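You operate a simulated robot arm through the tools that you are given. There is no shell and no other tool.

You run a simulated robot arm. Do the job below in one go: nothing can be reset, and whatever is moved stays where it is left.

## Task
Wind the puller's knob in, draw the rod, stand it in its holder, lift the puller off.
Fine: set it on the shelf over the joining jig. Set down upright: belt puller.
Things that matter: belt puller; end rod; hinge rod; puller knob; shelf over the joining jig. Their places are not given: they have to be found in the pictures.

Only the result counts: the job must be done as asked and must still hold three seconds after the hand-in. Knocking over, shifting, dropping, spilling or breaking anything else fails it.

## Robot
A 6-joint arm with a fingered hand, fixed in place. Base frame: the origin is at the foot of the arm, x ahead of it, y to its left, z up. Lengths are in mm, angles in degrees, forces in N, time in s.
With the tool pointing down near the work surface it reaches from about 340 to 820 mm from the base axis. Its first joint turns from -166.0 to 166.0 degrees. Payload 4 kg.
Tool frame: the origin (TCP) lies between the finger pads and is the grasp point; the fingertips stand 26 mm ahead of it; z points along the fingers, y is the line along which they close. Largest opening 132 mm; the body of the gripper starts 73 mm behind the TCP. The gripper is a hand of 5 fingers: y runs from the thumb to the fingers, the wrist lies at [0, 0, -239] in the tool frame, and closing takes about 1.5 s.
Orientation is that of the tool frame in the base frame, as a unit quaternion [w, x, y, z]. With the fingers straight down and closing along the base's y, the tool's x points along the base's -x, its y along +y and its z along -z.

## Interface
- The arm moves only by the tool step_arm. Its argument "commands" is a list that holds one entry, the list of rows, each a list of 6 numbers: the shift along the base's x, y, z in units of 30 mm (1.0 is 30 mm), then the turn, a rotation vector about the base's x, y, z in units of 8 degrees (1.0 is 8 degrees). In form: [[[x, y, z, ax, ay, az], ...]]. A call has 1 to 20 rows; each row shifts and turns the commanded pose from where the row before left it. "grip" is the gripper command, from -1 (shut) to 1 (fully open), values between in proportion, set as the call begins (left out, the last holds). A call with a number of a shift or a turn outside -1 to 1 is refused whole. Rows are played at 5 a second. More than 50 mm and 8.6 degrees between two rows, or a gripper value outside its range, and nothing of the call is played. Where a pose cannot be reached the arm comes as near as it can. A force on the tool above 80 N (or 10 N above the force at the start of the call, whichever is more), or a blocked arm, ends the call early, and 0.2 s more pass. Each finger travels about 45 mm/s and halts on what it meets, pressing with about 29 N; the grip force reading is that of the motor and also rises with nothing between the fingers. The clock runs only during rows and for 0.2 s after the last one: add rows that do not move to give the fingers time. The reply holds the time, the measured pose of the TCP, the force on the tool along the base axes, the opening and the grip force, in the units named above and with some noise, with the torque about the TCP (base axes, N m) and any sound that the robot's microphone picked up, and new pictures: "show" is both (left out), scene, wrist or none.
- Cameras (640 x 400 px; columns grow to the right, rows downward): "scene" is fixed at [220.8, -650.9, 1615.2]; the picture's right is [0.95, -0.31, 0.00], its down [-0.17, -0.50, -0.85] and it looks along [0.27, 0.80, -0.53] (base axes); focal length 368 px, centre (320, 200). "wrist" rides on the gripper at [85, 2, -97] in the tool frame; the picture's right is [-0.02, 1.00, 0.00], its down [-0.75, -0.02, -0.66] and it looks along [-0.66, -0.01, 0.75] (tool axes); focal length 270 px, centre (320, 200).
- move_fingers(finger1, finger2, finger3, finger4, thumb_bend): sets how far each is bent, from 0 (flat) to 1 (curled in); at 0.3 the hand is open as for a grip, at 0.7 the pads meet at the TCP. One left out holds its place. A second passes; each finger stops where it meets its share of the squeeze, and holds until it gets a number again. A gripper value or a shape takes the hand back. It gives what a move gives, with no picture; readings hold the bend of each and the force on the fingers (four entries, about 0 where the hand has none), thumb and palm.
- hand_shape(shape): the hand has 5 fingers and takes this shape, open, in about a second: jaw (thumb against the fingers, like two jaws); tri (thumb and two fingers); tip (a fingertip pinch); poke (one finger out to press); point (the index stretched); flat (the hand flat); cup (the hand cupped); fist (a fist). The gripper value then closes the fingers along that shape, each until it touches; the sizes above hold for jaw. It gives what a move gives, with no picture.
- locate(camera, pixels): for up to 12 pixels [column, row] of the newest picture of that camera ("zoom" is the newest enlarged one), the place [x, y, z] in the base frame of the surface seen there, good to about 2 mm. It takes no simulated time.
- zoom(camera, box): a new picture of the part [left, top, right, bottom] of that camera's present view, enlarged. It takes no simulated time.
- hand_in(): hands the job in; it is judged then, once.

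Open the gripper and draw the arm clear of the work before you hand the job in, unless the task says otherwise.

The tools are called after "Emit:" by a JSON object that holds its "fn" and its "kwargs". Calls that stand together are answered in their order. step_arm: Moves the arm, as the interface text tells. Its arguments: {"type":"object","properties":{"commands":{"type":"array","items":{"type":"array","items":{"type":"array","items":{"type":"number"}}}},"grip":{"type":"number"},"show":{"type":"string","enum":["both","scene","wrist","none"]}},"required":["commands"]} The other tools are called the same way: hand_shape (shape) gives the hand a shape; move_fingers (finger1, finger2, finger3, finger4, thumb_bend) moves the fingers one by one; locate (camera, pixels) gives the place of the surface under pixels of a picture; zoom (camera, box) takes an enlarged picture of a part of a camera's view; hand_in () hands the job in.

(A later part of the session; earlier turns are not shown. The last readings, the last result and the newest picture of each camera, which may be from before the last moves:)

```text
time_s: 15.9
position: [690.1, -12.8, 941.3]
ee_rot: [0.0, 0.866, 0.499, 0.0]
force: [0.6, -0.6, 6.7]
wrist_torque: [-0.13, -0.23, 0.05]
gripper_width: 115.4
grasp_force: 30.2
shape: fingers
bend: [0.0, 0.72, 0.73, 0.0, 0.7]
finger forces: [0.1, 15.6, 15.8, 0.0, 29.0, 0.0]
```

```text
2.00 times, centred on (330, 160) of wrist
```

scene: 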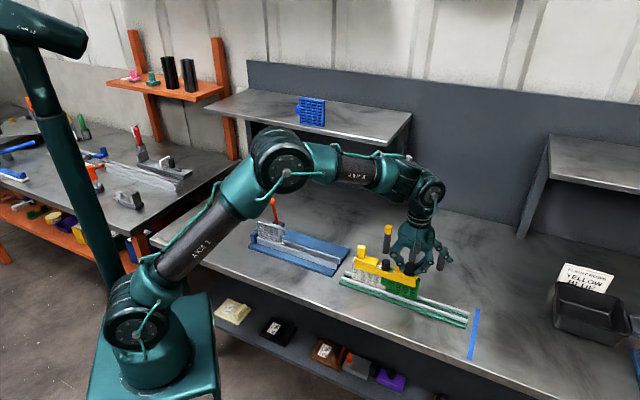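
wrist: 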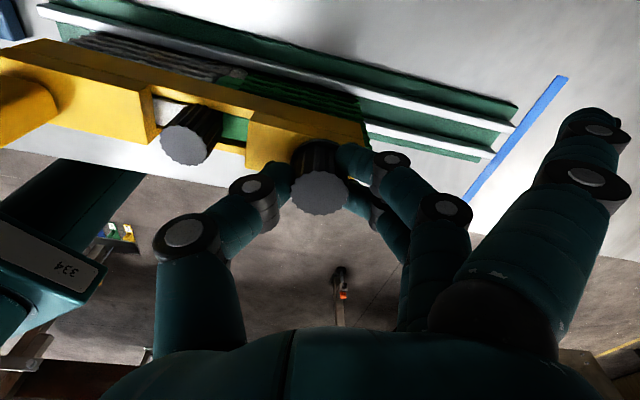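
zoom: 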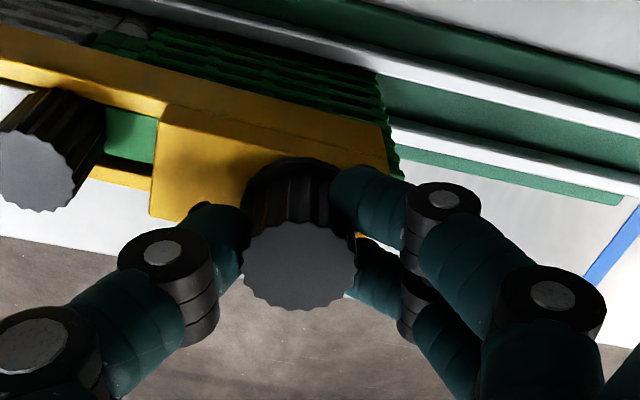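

The gap has narrowed slightly and the grip held the knob without slip. I open, rise 30 mm, and rotate back for a new bite.

Emit:
{"fn": "step_arm", "kwargs": {"commands": [[[0, 0, 0, 0, 0, 0], [0, 0, 0, 0, 0, 0], [0, 0, 0, 0, 0, 0], [0, 0, 1, 0, 0, 0], [0, 0, 0, 0, 0, 1], [0, 0, 0, 0, 0, 1], [0, 0, 0, 0, 0, 1], [0, 0, 0, 0, 0, 1], [0, 0, 0, 0, 0, 1], [0, 0, 0, 0, 0, 1], [0, 0, 0, 0, 0, 1], [0, 0, 0, 0, 0, 1], [0, 0, 0, 0, 0, 1], [0, 0, 0, 0, 0, 1], [0, 0, 0, 0, 0, 1], [0, 0, 0, 0, 0, 1], [0, 0, 0, 0, 0, 1], [0, 0, 0, 0, 0, 1], [0, 0, 0, 0, 0, 1], [0, 0, 0, 0, 0, 1]]], "grip": -0.2}}

Emit:
{"fn": "zoom", "kwargs": {"camera": "scene", "box": [350, 230, 430, 290]}}

```text
time_s: 20.1
position: [691.2, -13.7, 972.7]
ee_rot: [0.0, -0.072, 0.997, 0.001]
force: [-0.4, -1.1, -0.4]
wrist_torque: [-0.01, 0.02, 0.01]
gripper_width: 52.3
grasp_force: 0.1
shape: tip
bend: [0.0, 0.73, 0.73, 0.0, 0.7]
finger forces: [0.0, 0.0, 0.0, 0.1, 0.1, 0.0]
```

scene: 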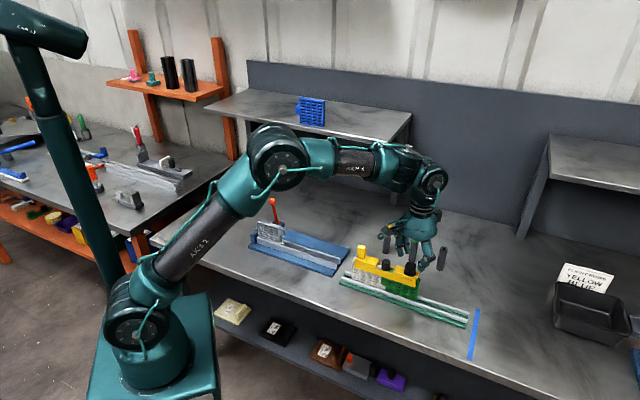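
wrist: 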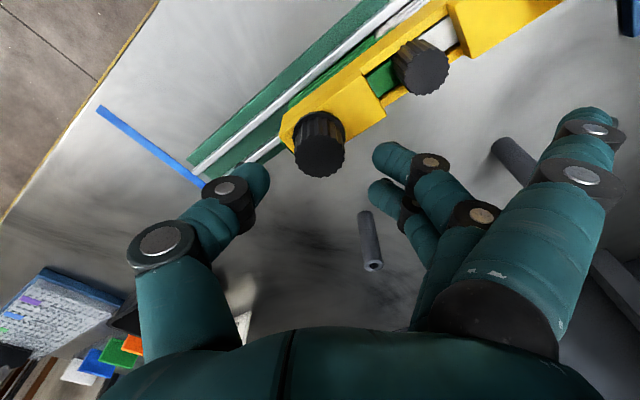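

```text
6.67 times, centred on (390, 260) of scene
```

zoom: 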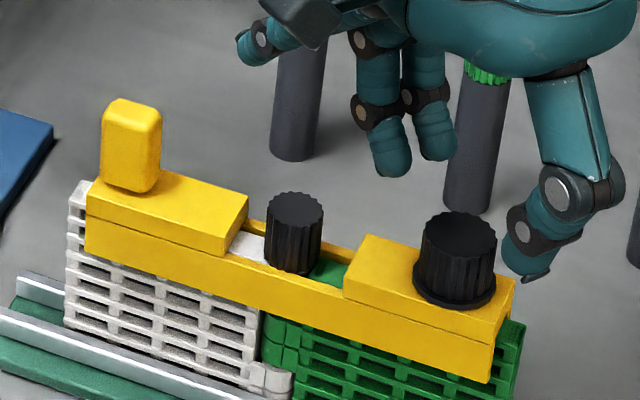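

The released puller looks undisturbed. I continue rotating back to yaw ≈+80°, then come down on the knob again.

Emit:
{"fn": "step_arm", "kwargs": {"commands": [[[0, 0, 0, 0, 0, 1], [0, 0, 0, 0, 0, 1], [0, 0, 0, 0, 0, 1], [0, 0, 0, 0, 0, 1], [0, 0, 0, 0, 0, 1], [0, 0, 0, 0, 0, 1], [0, 0, 0, 0, 0, 1], [0, 0, 0, 0, 0, 1], [0, 0, 0, 0, 0, 1], [0, 0, -0.5, 0, 0, 0], [0, 0, -0.53, 0, 0, 0], [0, 0, 0, 0, 0, 0]]]}}

Emit:
{"fn": "zoom", "kwargs": {"camera": "wrist", "box": [200, 60, 460, 260]}}

Emit:
{"fn": "zoom", "kwargs": {"camera": "scene", "box": [350, 230, 430, 290]}}

```text
time_s: 22.7
position: [691.2, -12.5, 939.9]
ee_rot: [0.0, -0.643, 0.766, 0.0]
force: [-0.3, -0.6, 0.3]
wrist_torque: [-0.01, -0.01, 0.01]
gripper_width: 52.1
grasp_force: 0.1
shape: tip
bend: [0.0, 0.73, 0.73, 0.0, 0.7]
finger forces: [0.0, 0.0, 0.0, 0.0, 0.0, 0.0]
```

scene: 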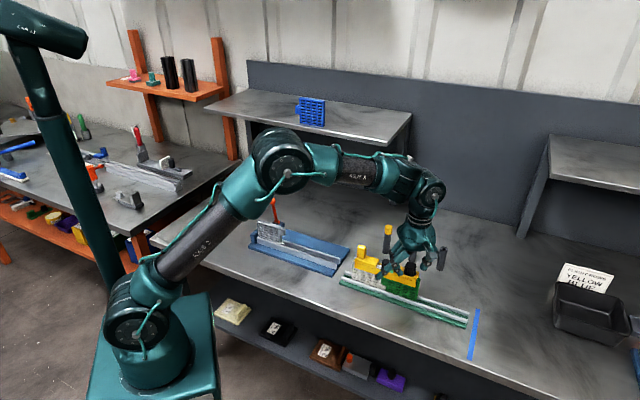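
wrist: 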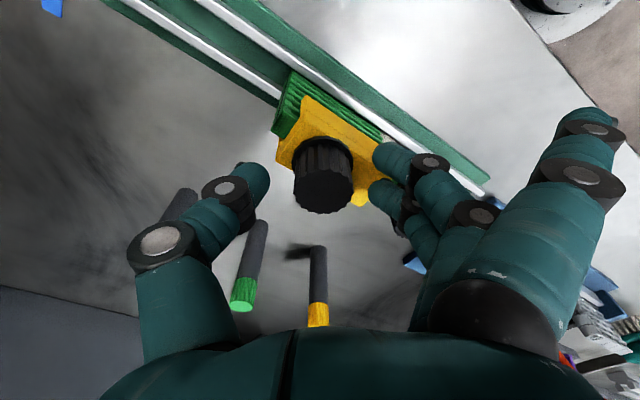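

```text
2.00 times, centred on (330, 160) of wrist
```

zoom: 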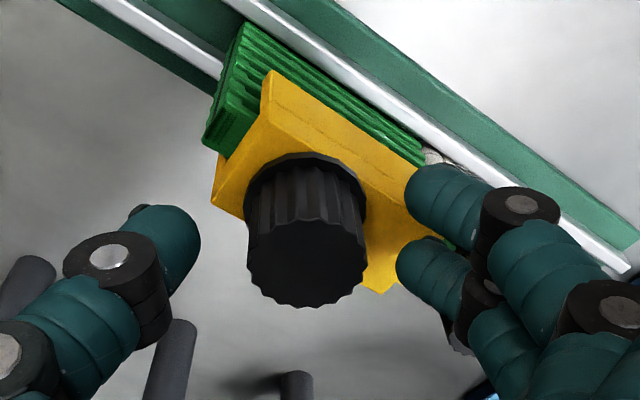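

```text
6.67 times, centred on (390, 260) of scene
```

zoom: 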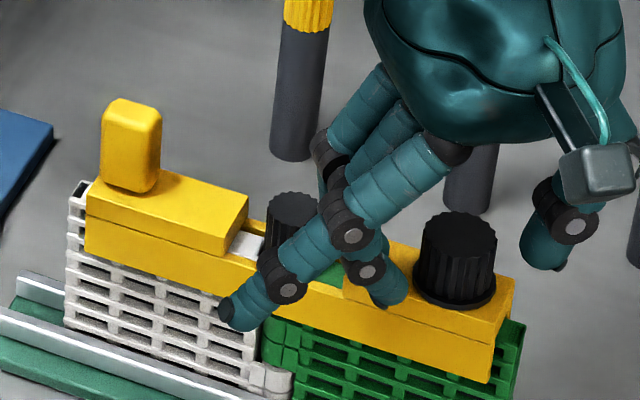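

The knob is centred again. I close with −0.75 so the outer fingers stay mostly straight, and read the forces.

Emit:
{"fn": "step_arm", "kwargs": {"commands": [[[0, 0, 0, 0, 0, 0], [0, 0, 0, 0, 0, 0], [0, 0, 0, 0, 0, 0], [0, 0, 0, 0, 0, 0], [0, 0, 0, 0, 0, 0]]], "grip": -0.75, "show": "wrist"}}

```text
time_s: 23.9
position: [690.2, -13.3, 940.1]
ee_rot: [0.0, -0.643, 0.766, 0.0]
force: [-0.1, 0.7, 0.1]
wrist_torque: [-0.03, 0.06, 0.0]
gripper_width: 20.6
grasp_force: 28.4
shape: tip
bend: [0.25, 0.73, 0.73, 0.25, 0.7]
finger forces: [0.1, 13.8, 13.4, 0.0, 24.8, 0.0]
```

wrist: 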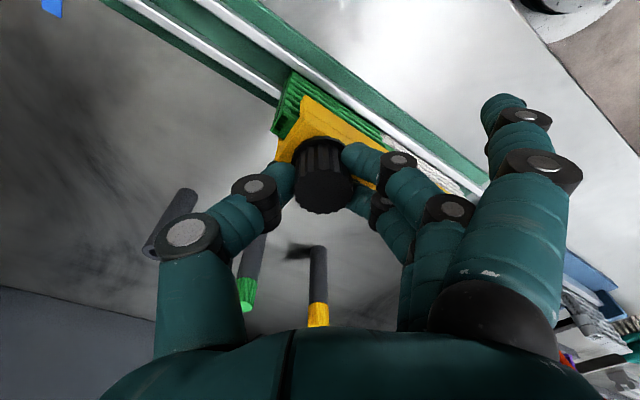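

The pinch holds (28 N). I straighten the outer fingers again before turning.

Emit:
{"fn": "move_fingers", "kwargs": {"finger1": 0, "finger4": 0}}

Emit:
{"fn": "step_arm", "kwargs": {"commands": [[[0, 0, 0, 0, 0, -1], [0, 0, 0, 0, 0, -1], [0, 0, 0, 0, 0, -1], [0, 0, 0, 0, 0, -1], [0, 0, 0, 0, 0, -1], [0, 0, 0, 0, 0, -1], [0, 0, 0, 0, 0, -1], [0, 0, 0, 0, 0, -1], [0, 0, 0, 0, 0, -1], [0, 0, 0, 0, 0, -1], [0, 0, 0, 0, 0, -1], [0, 0, 0, 0, 0, -1]]]}}

Emit:
{"fn": "zoom", "kwargs": {"camera": "scene", "box": [350, 230, 430, 290]}}

```text
time_s: 24.9
position: [692.5, -13.7, 939.8]
ee_rot: [0.001, -0.643, 0.766, 0.0]
force: [-0.7, 0.5, -0.2]
wrist_torque: [0.02, 0.02, -0.03]
gripper_width: 114.2
grasp_force: 26.4
shape: fingers
bend: [0.0, 0.73, 0.73, 0.0, 0.7]
finger forces: [0.0, 13.9, 13.4, 0.0, 24.8, 0.0]
```

```text
time_s: 27.5
position: [691.1, -13.9, 940.7]
ee_rot: [0.0, 0.14, 0.99, 0.0]
force: [-0.9, -0.2, -0.3]
wrist_torque: [-0.06, 0.0, 0.05]
gripper_width: 114.1
grasp_force: 26.4
shape: fingers
bend: [0.0, 0.73, 0.73, 0.0, 0.7]
finger forces: [0.1, 14.2, 14.0, 0.0, 25.0, 0.0]
```

scene: 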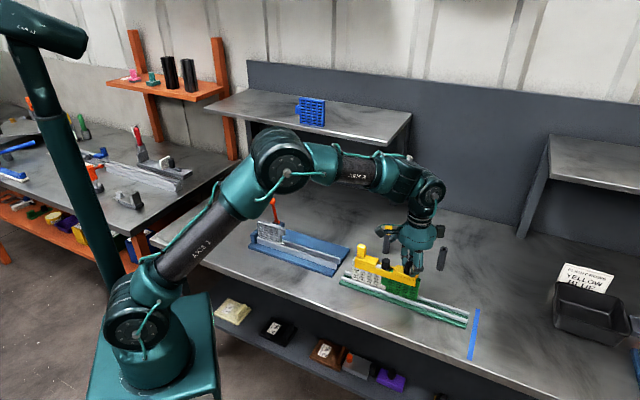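
wrist: 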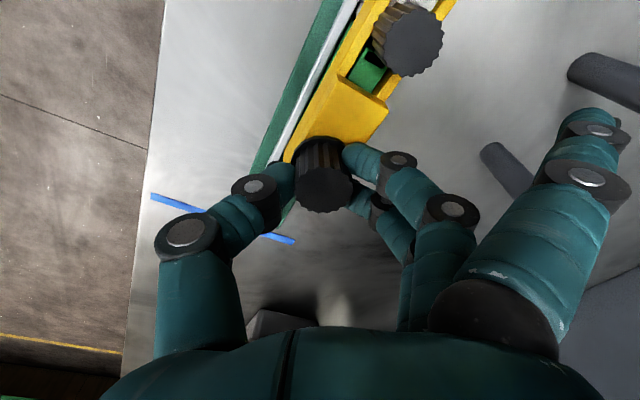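

```text
6.67 times, centred on (390, 260) of scene
```

zoom: 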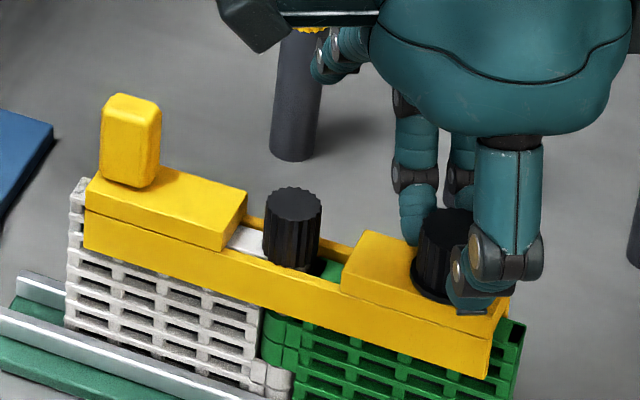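

Total ≈272° so far with low torque. I continue clockwise 96° more.

Emit:
{"fn": "step_arm", "kwargs": {"commands": [[[0, 0, 0, 0, 0, -1], [0, 0, 0, 0, 0, -1], [0, 0, 0, 0, 0, -1], [0, 0, 0, 0, 0, -1], [0, 0, 0, 0, 0, -1], [0, 0, 0, 0, 0, -1], [0, 0, 0, 0, 0, -1], [0, 0, 0, 0, 0, -1], [0, 0, 0, 0, 0, -1], [0, 0, 0, 0, 0, -1], [0, 0, 0, 0, 0, -1], [0, 0, 0, 0, 0, -1], [0, 0, 0, 0, 0, -1]]]}}

Emit:
{"fn": "zoom", "kwargs": {"camera": "scene", "box": [350, 230, 430, 290]}}

Emit:
{"fn": "zoom", "kwargs": {"camera": "wrist", "box": [200, 60, 460, 260]}}

```text
time_s: 30.3
position: [690.3, -14.2, 939.8]
ee_rot: [0.0, 0.867, 0.499, 0.001]
force: [-0.9, 2.2, -1.5]
wrist_torque: [-0.01, -0.06, 0.55]
gripper_width: 114.4
grasp_force: 30.4
shape: fingers
bend: [0.0, 0.73, 0.73, 0.0, 0.7]
finger forces: [0.1, 19.5, 13.4, 0.1, 28.1, 0.0]
```

scene: 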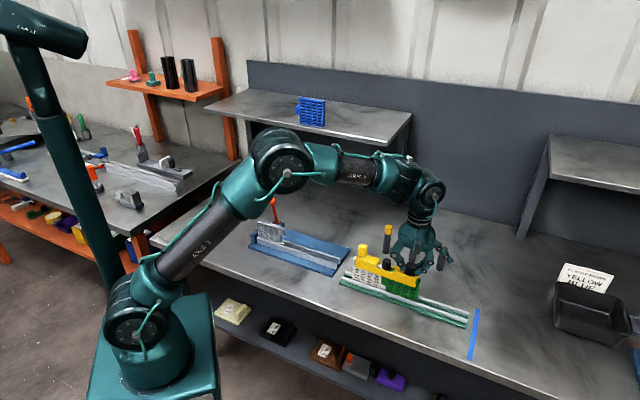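
wrist: 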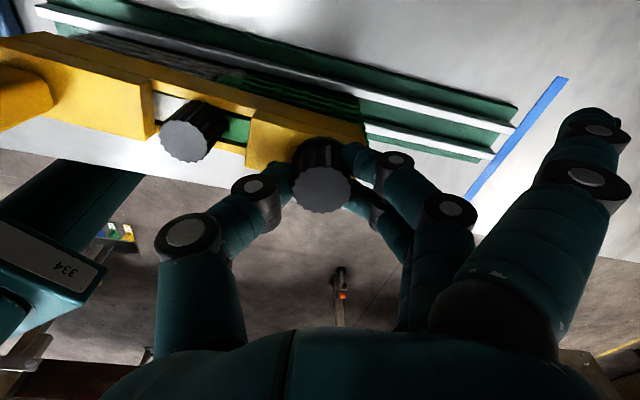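

```text
6.67 times, centred on (390, 260) of scene
```

zoom: 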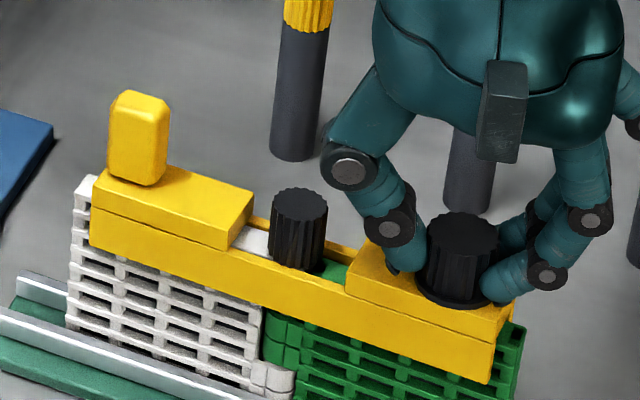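

```text
2.00 times, centred on (330, 160) of wrist
```

zoom: 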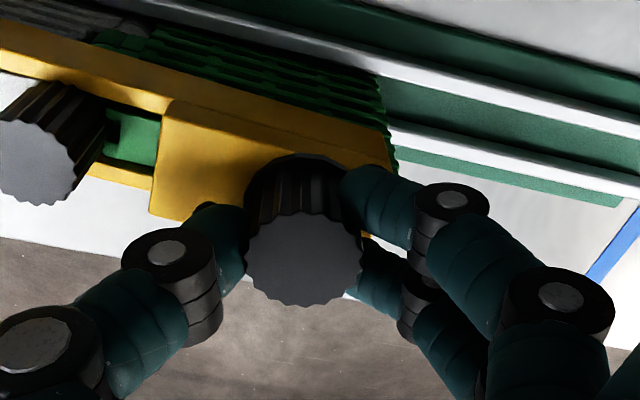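

Torque about z jumped to 0.55 N·m: the knob seems to reach its stop after about one turn. I try one more small step to confirm.

Emit:
{"fn": "step_arm", "kwargs": {"commands": [[[0, 0, 0, 0, 0, -0.5], [0, 0, 0, 0, 0, -0.5], [0, 0, 0, 0, 0, 0]]]}}

Emit:
{"fn": "zoom", "kwargs": {"camera": "scene", "box": [350, 230, 430, 290]}}

Emit:
{"fn": "zoom", "kwargs": {"camera": "wrist", "box": [200, 60, 460, 260]}}

```text
time_s: 31.1
position: [689.6, -13.2, 939.5]
ee_rot: [0.0, 0.898, 0.439, 0.0]
force: [-1.1, 3.8, 0.8]
wrist_torque: [0.02, -0.02, 0.76]
gripper_width: 114.4
grasp_force: 34.3
shape: fingers
bend: [0.0, 0.73, 0.73, 0.0, 0.7]
finger forces: [0.1, 22.7, 13.7, 0.1, 32.3, 0.1]
```

scene: 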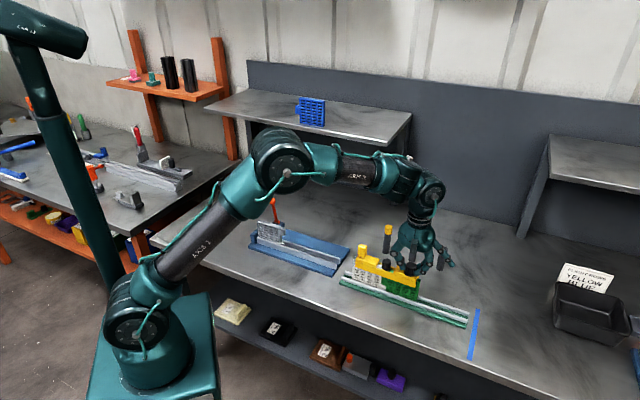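
wrist: 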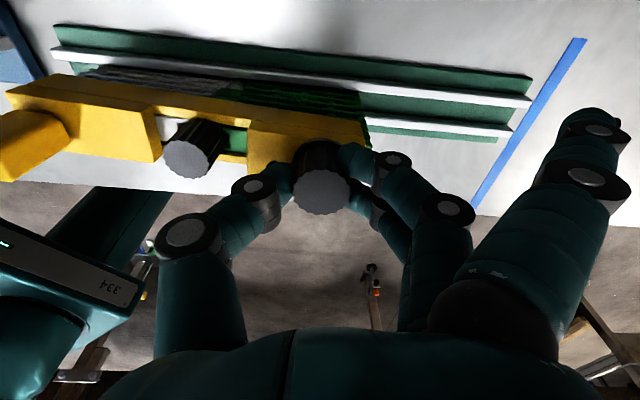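

```text
6.67 times, centred on (390, 260) of scene
```

zoom: 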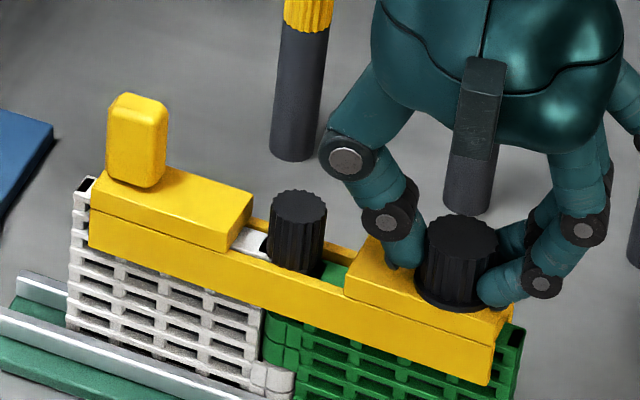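

```text
2.00 times, centred on (330, 160) of wrist
```

zoom: 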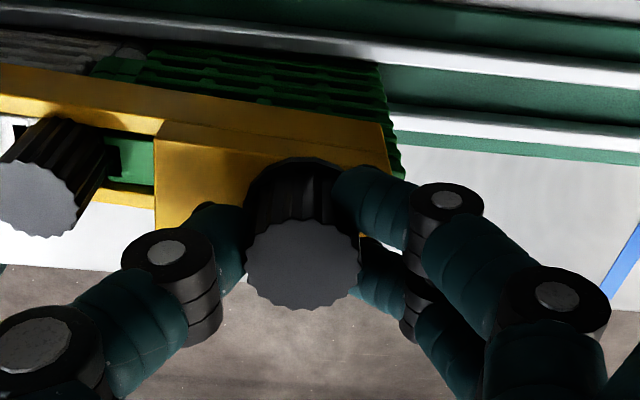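

Torque climbed to 0.76 N·m with no further motion, so the knob is against its stop. I release it and rise clear, then look at the puller.

Emit:
{"fn": "step_arm", "kwargs": {"commands": [[[0, 0, 0, 0, 0, 0.5], [0, 0, 0, 0, 0, 0], [0, 0, 0, 0, 0, 0], [0, 0, 0, 0, 0, 0], [0, 0, 1, 0, 0, 0], [0, 0, 1, 0, 0, 0], [0, 0, 1, 0, 0, 0], [0, 0, 0, 0, 0, 0]]], "grip": -0.2}}

Emit:
{"fn": "zoom", "kwargs": {"camera": "scene", "box": [375, 250, 425, 281]}}

Emit:
{"fn": "zoom", "kwargs": {"camera": "scene", "box": [350, 230, 430, 290]}}

```text
time_s: 32.9
position: [691.3, -11.8, 1031.5]
ee_rot: [0.0, 0.883, 0.47, 0.0]
force: [0.8, -0.4, -0.4]
wrist_torque: [0.0, 0.02, -0.01]
gripper_width: 52.1
grasp_force: 0.0
shape: tip
bend: [0.0, 0.73, 0.73, 0.0, 0.7]
finger forces: [0.0, 0.1, 0.0, 0.0, 0.0, 0.0]
```

scene: 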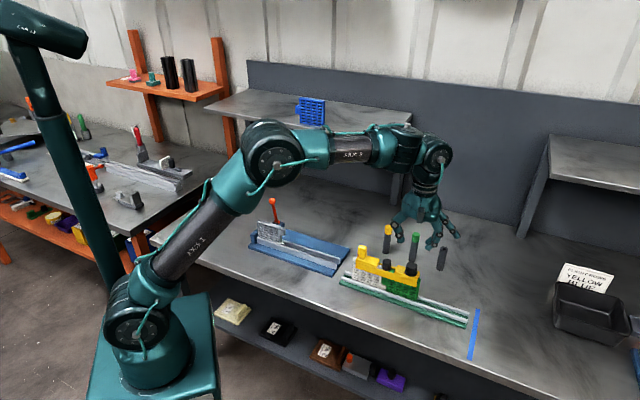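
wrist: 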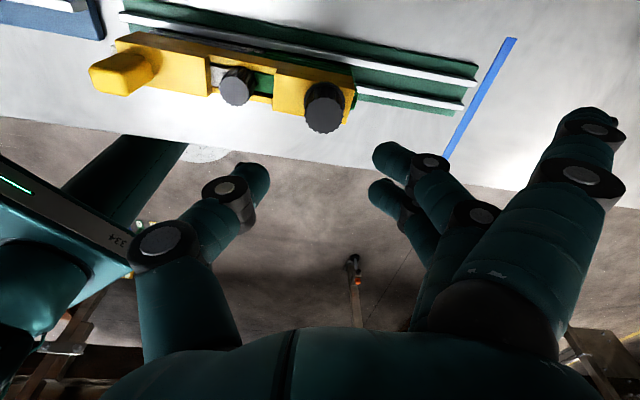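

```text
12.80 times, centred on (400, 266) of scene
```

zoom: 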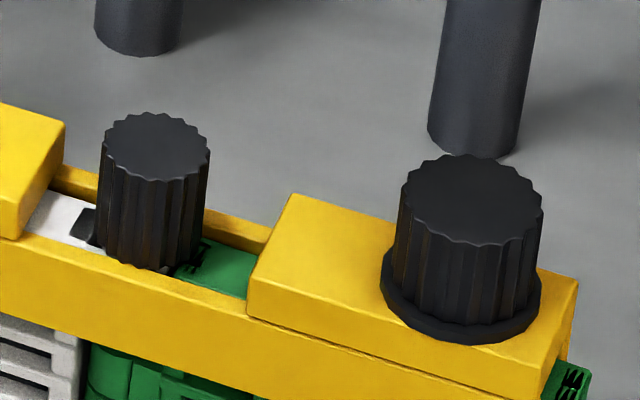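

```text
6.67 times, centred on (390, 260) of scene
```

zoom: 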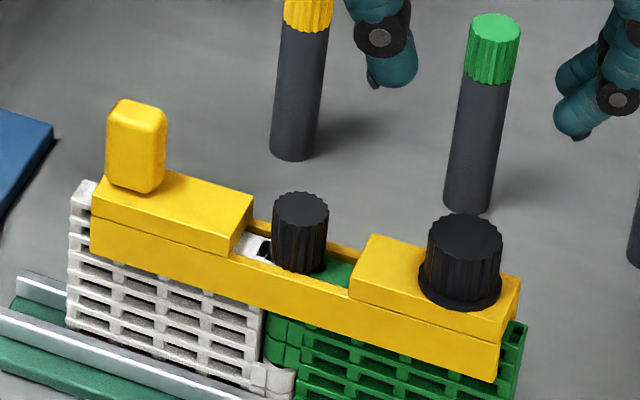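

The puller and joint shifted ~3 mm along the bed. I re-measure the rod head, knob and blocks.

Emit:
{"fn": "zoom", "kwargs": {"camera": "scene", "box": [375, 250, 425, 281]}}

Emit:
{"fn": "locate", "kwargs": {"camera": "zoom", "pixels": [[154, 146], [108, 147], [202, 147], [154, 118], [154, 174], [472, 198], [410, 198], [538, 198], [60, 130], [290, 200], [255, 300], [165, 262]]}}

Emit:
{"fn": "locate", "kwargs": {"camera": "wrist", "pixels": [[236, 93], [224, 93], [248, 93], [324, 117], [312, 117], [336, 117], [130, 80], [280, 80]]}}

Emit:
{"fn": "zoom", "kwargs": {"camera": "wrist", "box": [180, 40, 380, 160]}}

```text
12.80 times, centred on (400, 266) of scene
```

zoom: 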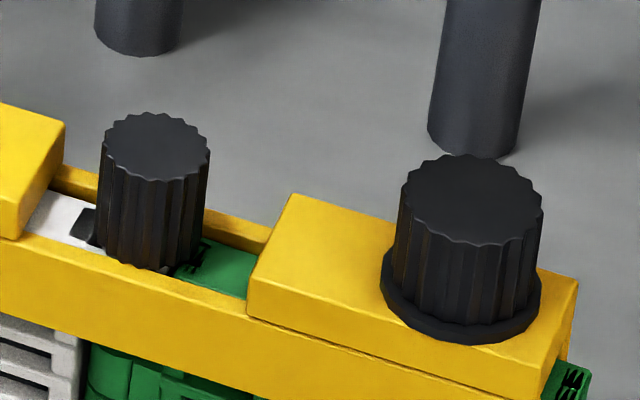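

```text
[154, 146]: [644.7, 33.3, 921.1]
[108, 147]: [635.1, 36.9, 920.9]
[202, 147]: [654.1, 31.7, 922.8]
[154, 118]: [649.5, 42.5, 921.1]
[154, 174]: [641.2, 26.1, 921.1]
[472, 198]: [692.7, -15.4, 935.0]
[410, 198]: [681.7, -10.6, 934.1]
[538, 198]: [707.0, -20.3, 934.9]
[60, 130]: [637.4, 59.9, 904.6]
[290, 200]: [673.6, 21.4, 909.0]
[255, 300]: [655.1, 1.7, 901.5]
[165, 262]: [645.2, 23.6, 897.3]
```

```text
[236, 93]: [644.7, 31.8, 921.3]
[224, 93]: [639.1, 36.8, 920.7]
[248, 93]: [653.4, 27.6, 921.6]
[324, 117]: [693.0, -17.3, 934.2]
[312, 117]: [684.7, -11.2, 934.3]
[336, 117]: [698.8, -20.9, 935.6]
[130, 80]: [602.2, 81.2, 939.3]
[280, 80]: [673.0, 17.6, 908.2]
```

```text
3.20 times, centred on (280, 100) of wrist
```

zoom: 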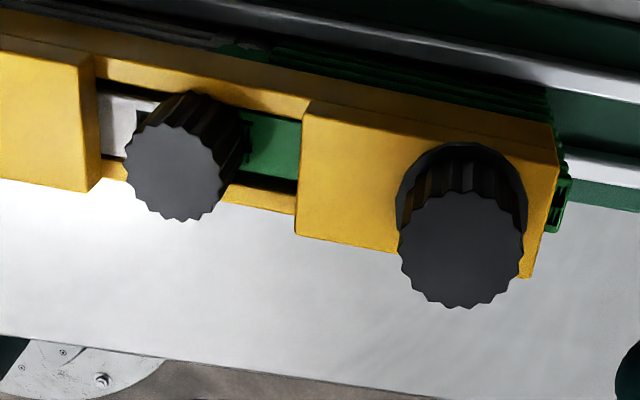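

The knob has gone down ~2.5 mm (934.8), so it is wound in; the rod head is now at ≈(645,33.7,921). Next I measure the empty tube precisely.

Emit:
{"fn": "zoom", "kwargs": {"camera": "scene", "box": [422, 236, 462, 276]}}

```text
10.00 times, centred on (442, 256) of scene
```

zoom: 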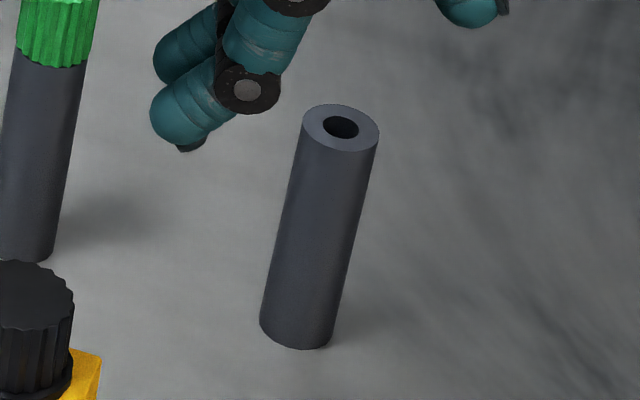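

Emit:
{"fn": "locate", "kwargs": {"camera": "zoom", "pixels": [[340, 127], [310, 127], [371, 129], [340, 109], [341, 146], [318, 118], [362, 138], [320, 142], [360, 116], [265, 330], [325, 340], [295, 346]]}}

```text
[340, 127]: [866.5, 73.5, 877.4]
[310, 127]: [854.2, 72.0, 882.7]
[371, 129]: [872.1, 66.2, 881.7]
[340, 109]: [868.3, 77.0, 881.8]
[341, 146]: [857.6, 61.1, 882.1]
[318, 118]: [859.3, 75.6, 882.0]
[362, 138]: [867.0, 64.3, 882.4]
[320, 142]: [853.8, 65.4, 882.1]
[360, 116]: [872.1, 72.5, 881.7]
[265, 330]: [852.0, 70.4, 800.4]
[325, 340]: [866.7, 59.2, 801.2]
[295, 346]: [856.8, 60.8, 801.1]
```

Tube top centre: (863,69.3,882), bore ~10 mm. That is 866 mm from the base axis, so I test whether the tool-down pose is reachable there before drawing the rod.

Emit:
{"fn": "step_arm", "kwargs": {"commands": [[[0.82, 0.386, 0.1, 0, 0, 1], [0.82, 0.386, 0.1, 0, 0, 1], [0.82, 0.386, 0.1, 0, 0, 1], [0.82, 0.386, 0.1, 0, 0, 1], [0.82, 0.386, 0.1, 0, 0, 1], [0.82, 0.386, 0.1, 0, 0, 1], [0.82, 0.386, 0.1, 0, 0, 1], [0, 0, 0, 0, 0, 1], [0, 0, 0, 0, 0, 1], [0, 0, 0, 0, 0, 0.88], [0, 0, 0, 0, 0, 0]]]}}

```text
time_s: 35.3
position: [773.2, 70.2, 1024.7]
ee_rot: [0.0, 0.382, 0.924, 0.0]
force: [0.9, 0.3, 0.1]
wrist_torque: [0.01, 0.01, 0.01]
gripper_width: 52.7
grasp_force: 0.2
shape: tip
bend: [0.0, 0.73, 0.73, 0.0, 0.7]
finger forces: [0.1, 0.0, 0.0, 0.0, 0.0, 0.1]
out of reach, approached as far as the arm can: row 4, 5, 6, 7
```

scene: 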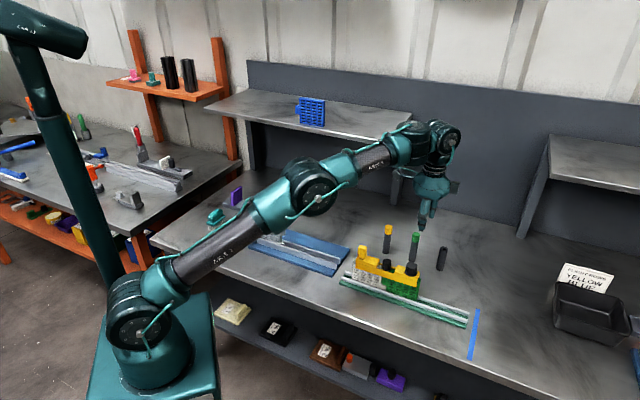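
wrist: 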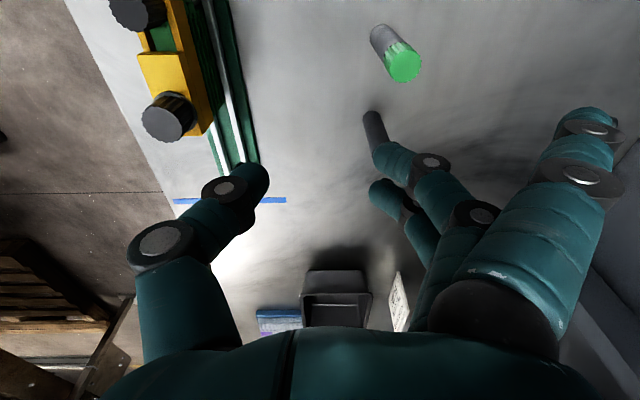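

Tool-down stops at ~776 mm radius, short of the tube at 866 mm. The hand must lean outward ~20°, so I rotate yaw to −16° and tilt 20° about −y here in free air to test the reach.

Emit:
{"fn": "step_arm", "kwargs": {"commands": [[[0, 0, 0, 0, 0, 0.9], [0, 0, 0, 0, 0, 0.9], [0, 0, 0, 0, 0, 0.9], [0, 0, 0, 0, 0, 0.9], [0, 0, 0, 0, -0.5, 0], [0, 0, 0, 0, -0.5, 0], [0, 0, 0, 0, -0.5, 0], [0, 0, 0, 0, -0.5, 0], [0, 0, 0, 0, -0.5, 0], [0, 0, 0, 0, 0, 0]]]}}

```text
time_s: 37.5
position: [773.9, 71.3, 1025.8]
ee_rot: [0.174, 0.138, 0.975, 0.025]
force: [-0.1, -0.1, -0.9]
wrist_torque: [-0.02, 0.0, 0.0]
gripper_width: 52.8
grasp_force: 0.0
shape: tip
bend: [0.0, 0.73, 0.73, 0.0, 0.7]
finger forces: [0.1, 0.0, 0.0, 0.0, 0.0, 0.0]
```

scene: 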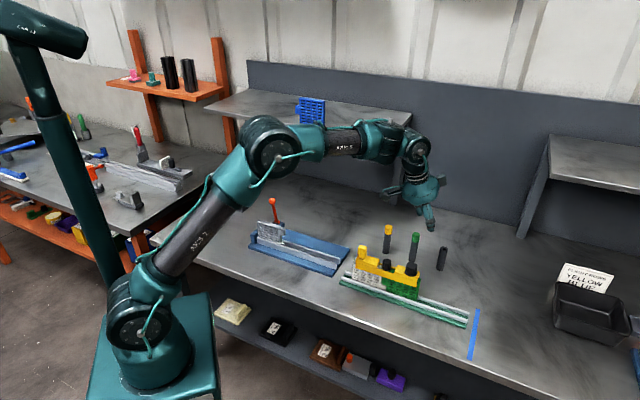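
wrist: 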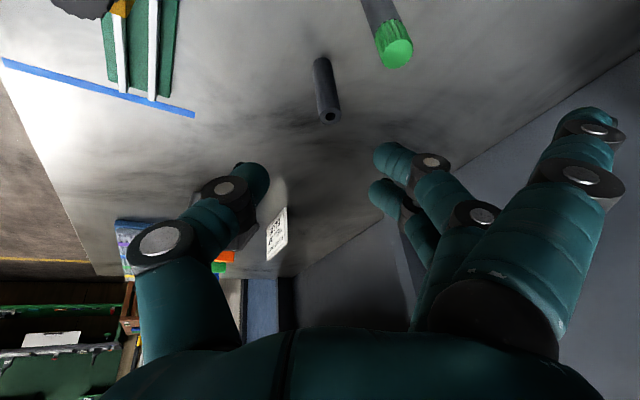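

The pose is clean at 20° lean. I now test reaching (857,69,1005) with this tilt.

Emit:
{"fn": "step_arm", "kwargs": {"commands": [[[0.92, -0.02, -0.22, 0, 0, 0], [0.92, -0.02, -0.22, 0, 0, 0], [0.92, -0.02, -0.22, 0, 0, 0], [0, 0, 0, 0, 0, 0]]]}}

```text
time_s: 38.5
position: [855.0, 70.0, 1006.9]
ee_rot: [0.172, 0.137, 0.975, 0.024]
force: [0.1, 0.0, -0.6]
wrist_torque: [0.01, 0.01, 0.0]
gripper_width: 52.5
grasp_force: 0.0
shape: tip
bend: [0.0, 0.73, 0.73, 0.0, 0.7]
finger forces: [0.0, 0.0, 0.0, 0.0, 0.1, 0.0]
```

scene: 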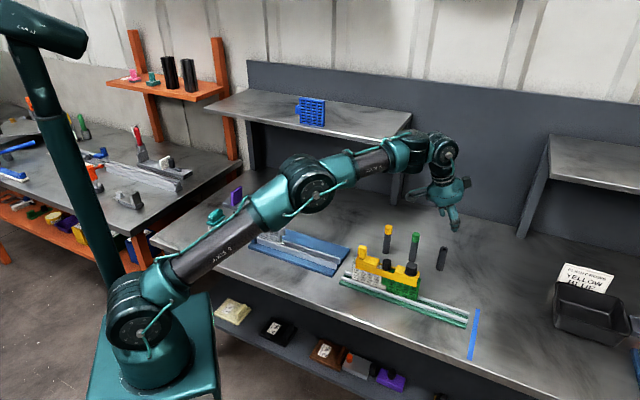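
wrist: 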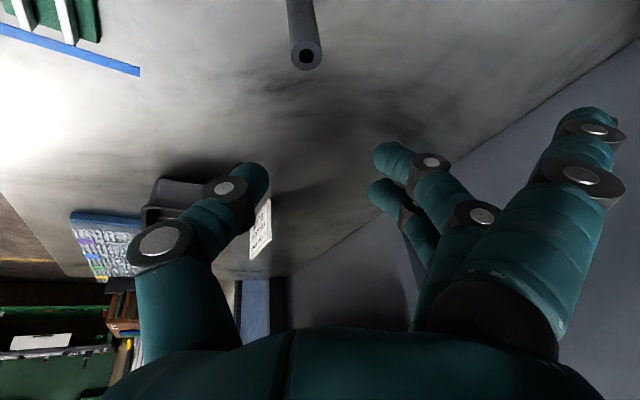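

Reachable with 20° lean. I use this view to refine the tube centre at wrist pixel (307,56).

Emit:
{"fn": "zoom", "kwargs": {"camera": "wrist", "box": [270, 0, 350, 80]}}

Emit:
{"fn": "step_arm", "kwargs": {"commands": [[[0, 0, 0.4, 0, 0, 0], [0, 0, 0.4, 0, 0, 0], [0, 0, 0, 0, 0, 0]]], "show": "none"}}

```text
5.00 times, centred on (310, 40) of wrist
```

zoom: 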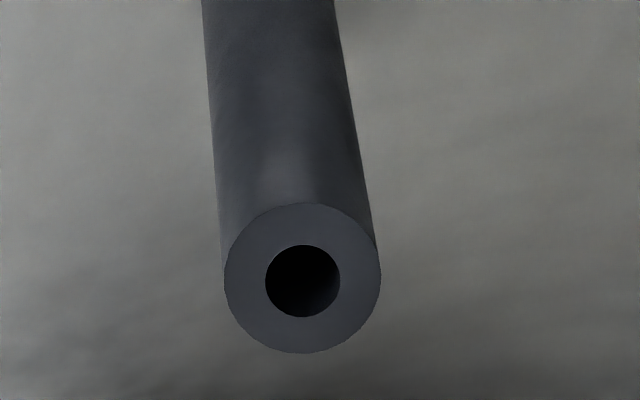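

```text
time_s: 39.3
position: [856.5, 69.7, 1029.9]
ee_rot: [0.172, 0.138, 0.975, 0.024]
force: [0.5, 0.0, 0.5]
wrist_torque: [0.0, -0.01, -0.02]
gripper_width: 52.5
grasp_force: 0.1
shape: tip
bend: [0.0, 0.73, 0.73, 0.0, 0.7]
finger forces: [0.0, 0.0, 0.0, 0.0, 0.0, 0.0]
```

Reachable even at z=1030. I compute the ring's centre from the zoom picture.

Emit:
{"fn": "locate", "kwargs": {"camera": "zoom", "pixels": [[235, 280], [370, 280], [302, 213], [302, 344], [250, 232], [355, 328], [252, 328], [354, 232]]}}

```text
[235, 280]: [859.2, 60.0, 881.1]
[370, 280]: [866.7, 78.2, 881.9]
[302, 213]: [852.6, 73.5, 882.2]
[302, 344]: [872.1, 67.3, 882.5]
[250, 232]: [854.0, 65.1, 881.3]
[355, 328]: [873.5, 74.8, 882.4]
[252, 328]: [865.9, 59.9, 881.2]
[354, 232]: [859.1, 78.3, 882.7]
```

Tube centre refined to (862.9,69.6,882). I return to the rod with the same tilted hand orientation, staying high at z≈1000.

Emit:
{"fn": "step_arm", "kwargs": {"commands": [[[-0.9, -0.154, -0.125, 0, 0, 0], [-0.9, -0.154, -0.125, 0, 0, 0], [-0.9, -0.154, -0.125, 0, 0, 0], [-0.9, -0.154, -0.125, 0, 0, 0], [-0.9, -0.154, -0.125, 0, 0, 0], [-0.9, -0.154, -0.125, 0, 0, 0], [-0.9, -0.154, -0.125, 0, 0, 0], [-0.9, -0.154, -0.125, 0, 0, 0], [0, 0, 0, 0, 0, 0]]]}}

Emit:
{"fn": "zoom", "kwargs": {"camera": "wrist", "box": [180, 0, 500, 200]}}

Emit:
{"fn": "zoom", "kwargs": {"camera": "scene", "box": [340, 180, 440, 280]}}

```text
time_s: 41.3
position: [637.9, 32.3, 998.0]
ee_rot: [0.172, 0.138, 0.975, 0.024]
force: [-0.7, -0.4, 0.0]
wrist_torque: [-0.02, 0.02, 0.02]
gripper_width: 52.7
grasp_force: 0.1
shape: tip
bend: [0.0, 0.73, 0.73, 0.0, 0.7]
finger forces: [0.0, 0.0, 0.0, 0.0, 0.0, 0.0]
```

scene: 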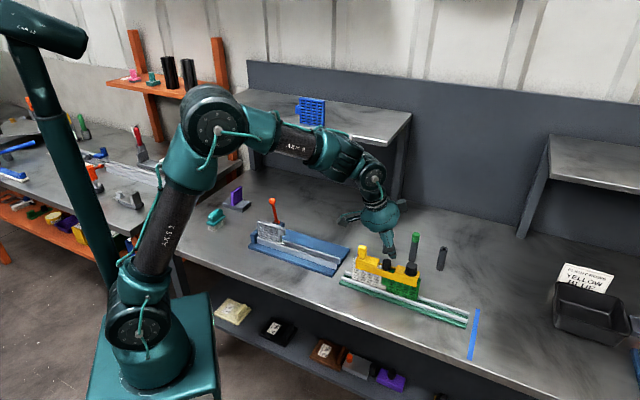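
wrist: 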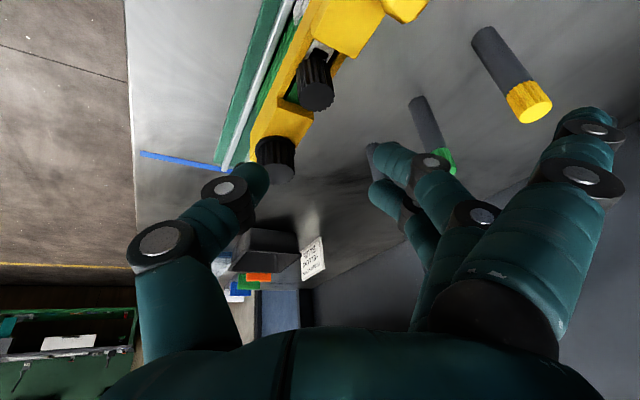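

```text
2.00 times, centred on (340, 100) of wrist
```

zoom: 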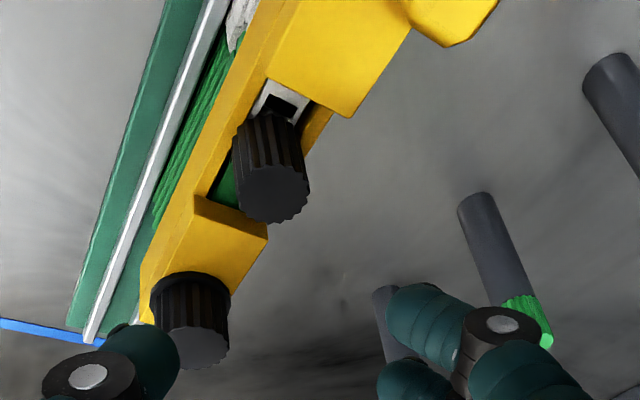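

```text
4.00 times, centred on (390, 230) of scene
```

zoom: 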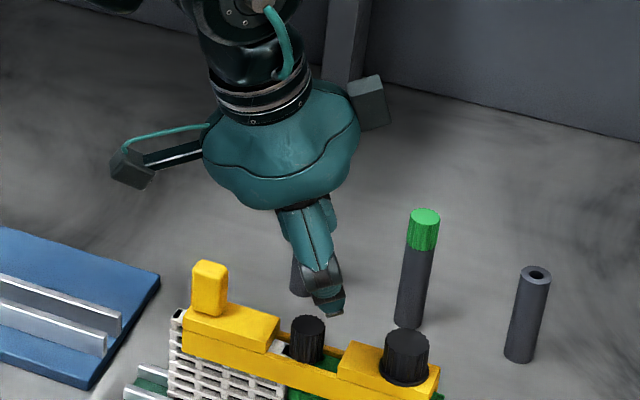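

I re-measure the rod head from this view before descending.

Emit:
{"fn": "locate", "kwargs": {"camera": "zoom", "pixels": [[305, 314]]}}

Emit:
{"fn": "locate", "kwargs": {"camera": "wrist", "pixels": [[317, 97], [300, 95], [333, 97], [317, 108], [317, 85], [250, 178], [383, 160], [380, 195]]}}

Emit:
{"fn": "step_arm", "kwargs": {"commands": [[[0.02, 0.04, -0.65, 0, 0, 0], [0.02, 0, -0.65, 0, 0, 0], [0, 0, 0, 0, 0, 0]]]}}

Emit:
{"fn": "zoom", "kwargs": {"camera": "wrist", "box": [200, 60, 460, 260]}}

Emit:
{"fn": "zoom", "kwargs": {"camera": "scene", "box": [360, 220, 430, 280]}}

```text
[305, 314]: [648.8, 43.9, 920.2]
```

```text
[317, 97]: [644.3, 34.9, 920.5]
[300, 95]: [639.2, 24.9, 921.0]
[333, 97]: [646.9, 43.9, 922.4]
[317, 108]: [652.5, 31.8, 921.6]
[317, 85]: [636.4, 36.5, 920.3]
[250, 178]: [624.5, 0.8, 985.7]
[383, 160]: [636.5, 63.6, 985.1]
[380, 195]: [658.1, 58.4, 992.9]
```

```text
time_s: 42.1
position: [640.7, 32.3, 959.3]
ee_rot: [0.172, 0.138, 0.975, 0.025]
force: [-0.7, 0.7, 1.3]
wrist_torque: [-0.02, -0.02, 0.01]
gripper_width: 52.5
grasp_force: 0.0
shape: tip
bend: [0.0, 0.73, 0.73, 0.0, 0.7]
finger forces: [0.1, 0.0, 0.1, 0.0, 0.0, 0.0]
```

scene: 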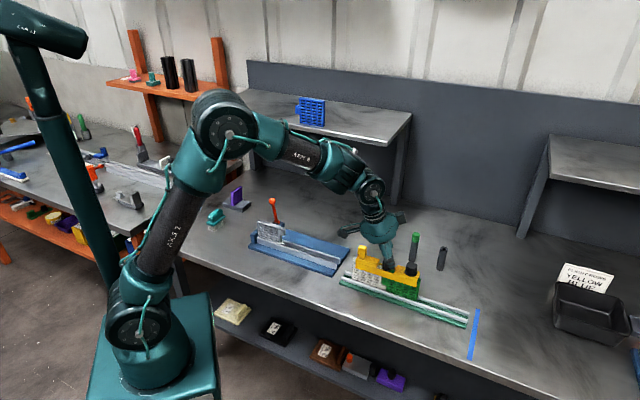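
wrist: 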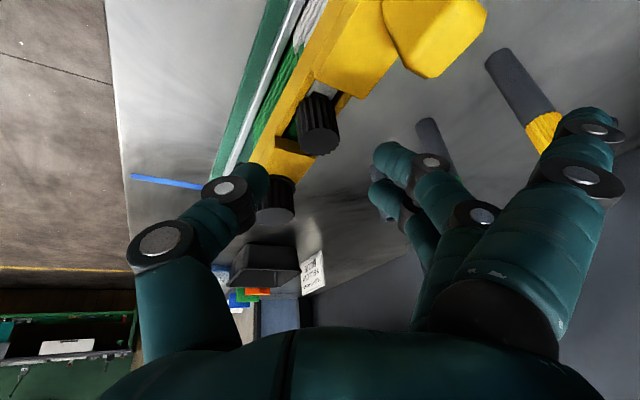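

```text
2.00 times, centred on (330, 160) of wrist
```

zoom: 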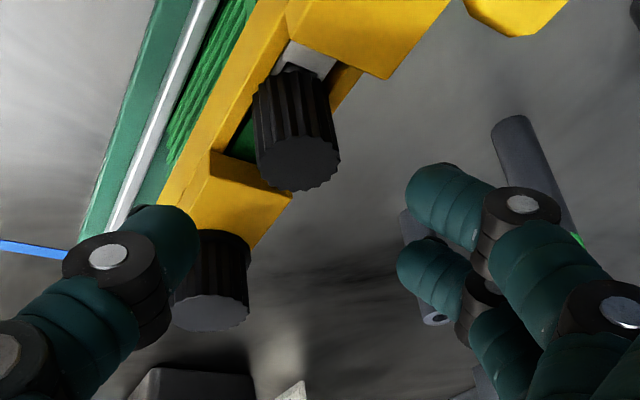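

```text
6.67 times, centred on (395, 250) of scene
```

zoom: 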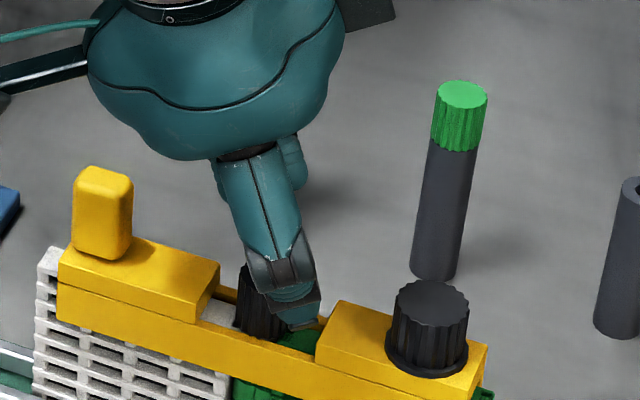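

Head centre is ≈(644.3,34.3,921). I make a small correction and descend to z≈932 so the tips straddle the head just above the bar strips (z≈902.5).

Emit:
{"fn": "step_arm", "kwargs": {"commands": [[[-0.03, 0.04, -0.3, 0, 0, 0], [0, 0, -0.3, 0, 0, 0], [0, 0, -0.3, 0, 0, 0], [0, 0, 0, 0, 0, 0]]]}}

Emit:
{"fn": "zoom", "kwargs": {"camera": "wrist", "box": [200, 60, 460, 260]}}

Emit:
{"fn": "zoom", "kwargs": {"camera": "scene", "box": [360, 220, 430, 280]}}

```text
time_s: 43.1
position: [639.8, 34.8, 931.9]
ee_rot: [0.172, 0.138, 0.975, 0.025]
force: [-0.4, -0.2, 0.2]
wrist_torque: [-0.02, 0.01, -0.01]
gripper_width: 52.5
grasp_force: 0.1
shape: tip
bend: [0.0, 0.73, 0.73, 0.0, 0.7]
finger forces: [0.0, 0.0, 0.0, 0.1, 0.1, 0.0]
```

scene: 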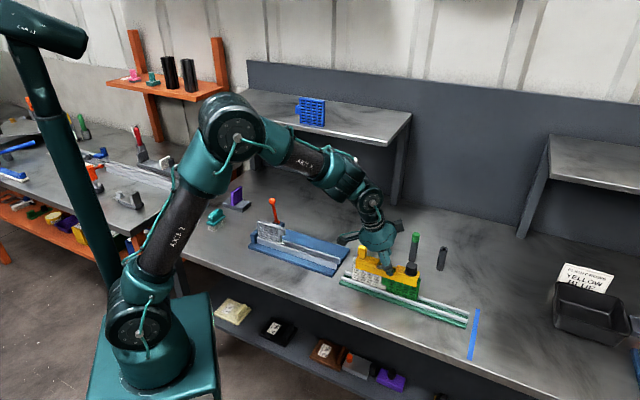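
wrist: 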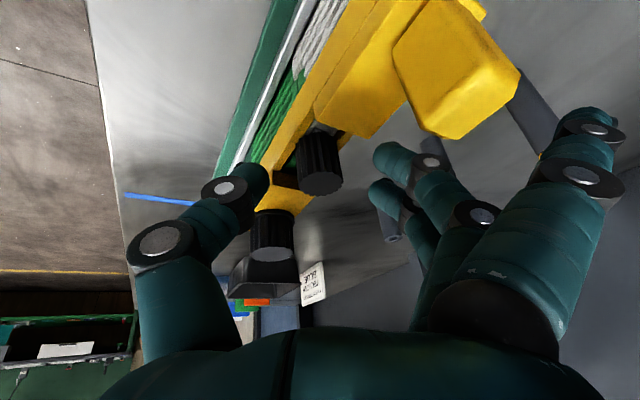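

```text
2.00 times, centred on (330, 160) of wrist
```

zoom: 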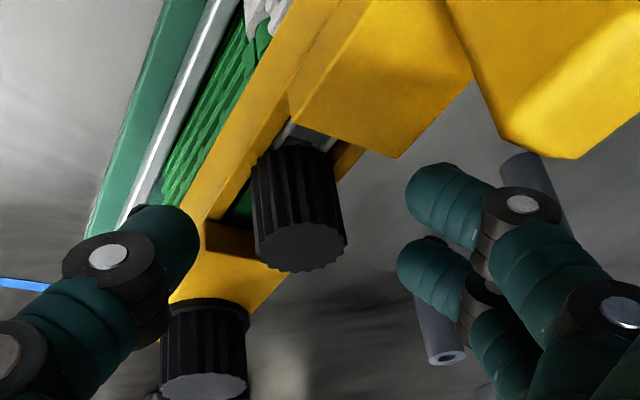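

```text
6.67 times, centred on (395, 250) of scene
```

zoom: 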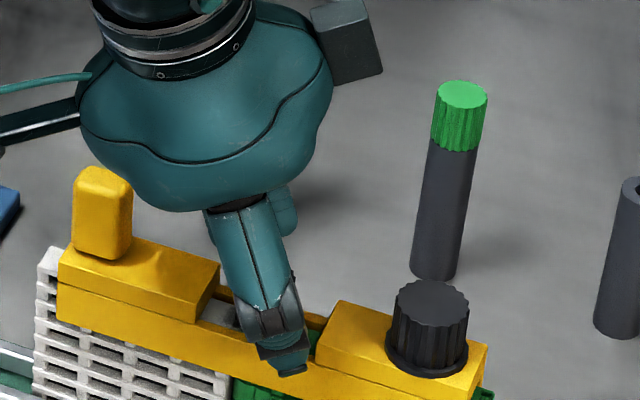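

The head sits between thumb and fingers, slightly toward finger 2. I shift ~1.5 mm and close the pinch.

Emit:
{"fn": "step_arm", "kwargs": {"commands": [[[-0.05, 0.01, 0, 0, 0, 0], [0, 0, 0, 0, 0, 0], [0, 0, 0, 0, 0, 0], [0, 0, 0, 0, 0, 0], [0, 0, 0, 0, 0, 0], [0, 0, 0, 0, 0, 0], [0, 0, 0, 0, 0, 0]]], "grip": -1}}

Emit:
{"fn": "zoom", "kwargs": {"camera": "wrist", "box": [200, 60, 460, 260]}}

Emit:
{"fn": "zoom", "kwargs": {"camera": "scene", "box": [360, 220, 430, 280]}}

```text
time_s: 44.7
position: [638.7, 34.2, 932.4]
ee_rot: [0.172, 0.138, 0.975, 0.025]
force: [0.4, -0.7, -1.1]
wrist_torque: [0.01, 0.05, 0.0]
gripper_width: 14.3
grasp_force: 28.8
shape: tip
bend: [0.26, 0.72, 0.72, 0.26, 0.7]
finger forces: [0.1, 13.0, 12.7, 0.1, 25.7, 0.0]
```

scene: 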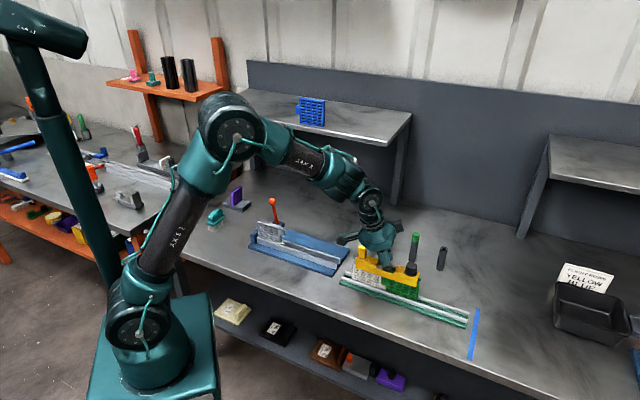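
wrist: 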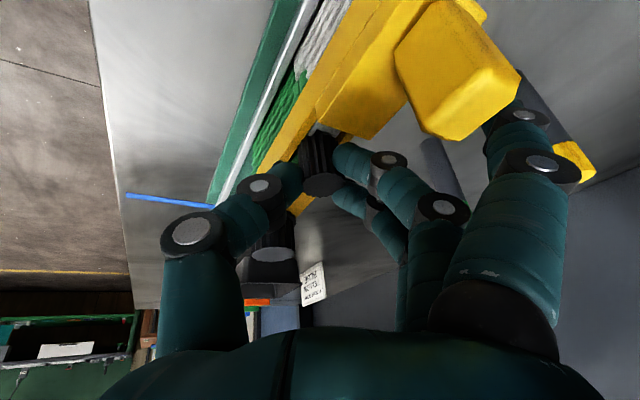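

```text
2.00 times, centred on (330, 160) of wrist
```

zoom: 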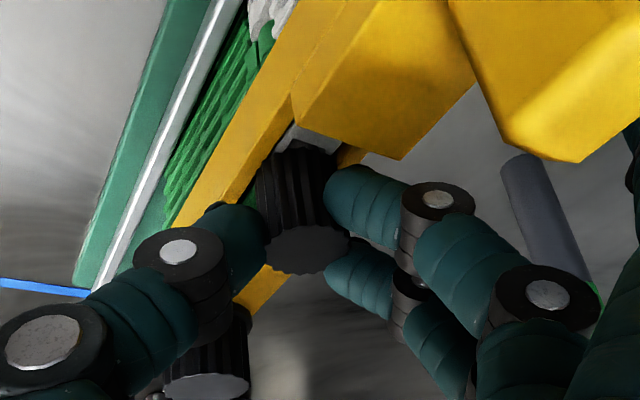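

```text
6.67 times, centred on (395, 250) of scene
```

zoom: 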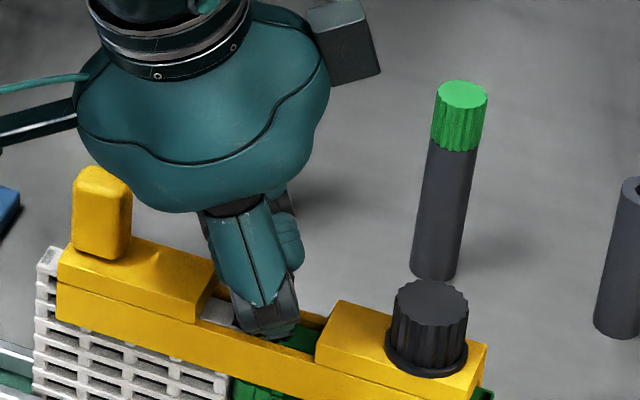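

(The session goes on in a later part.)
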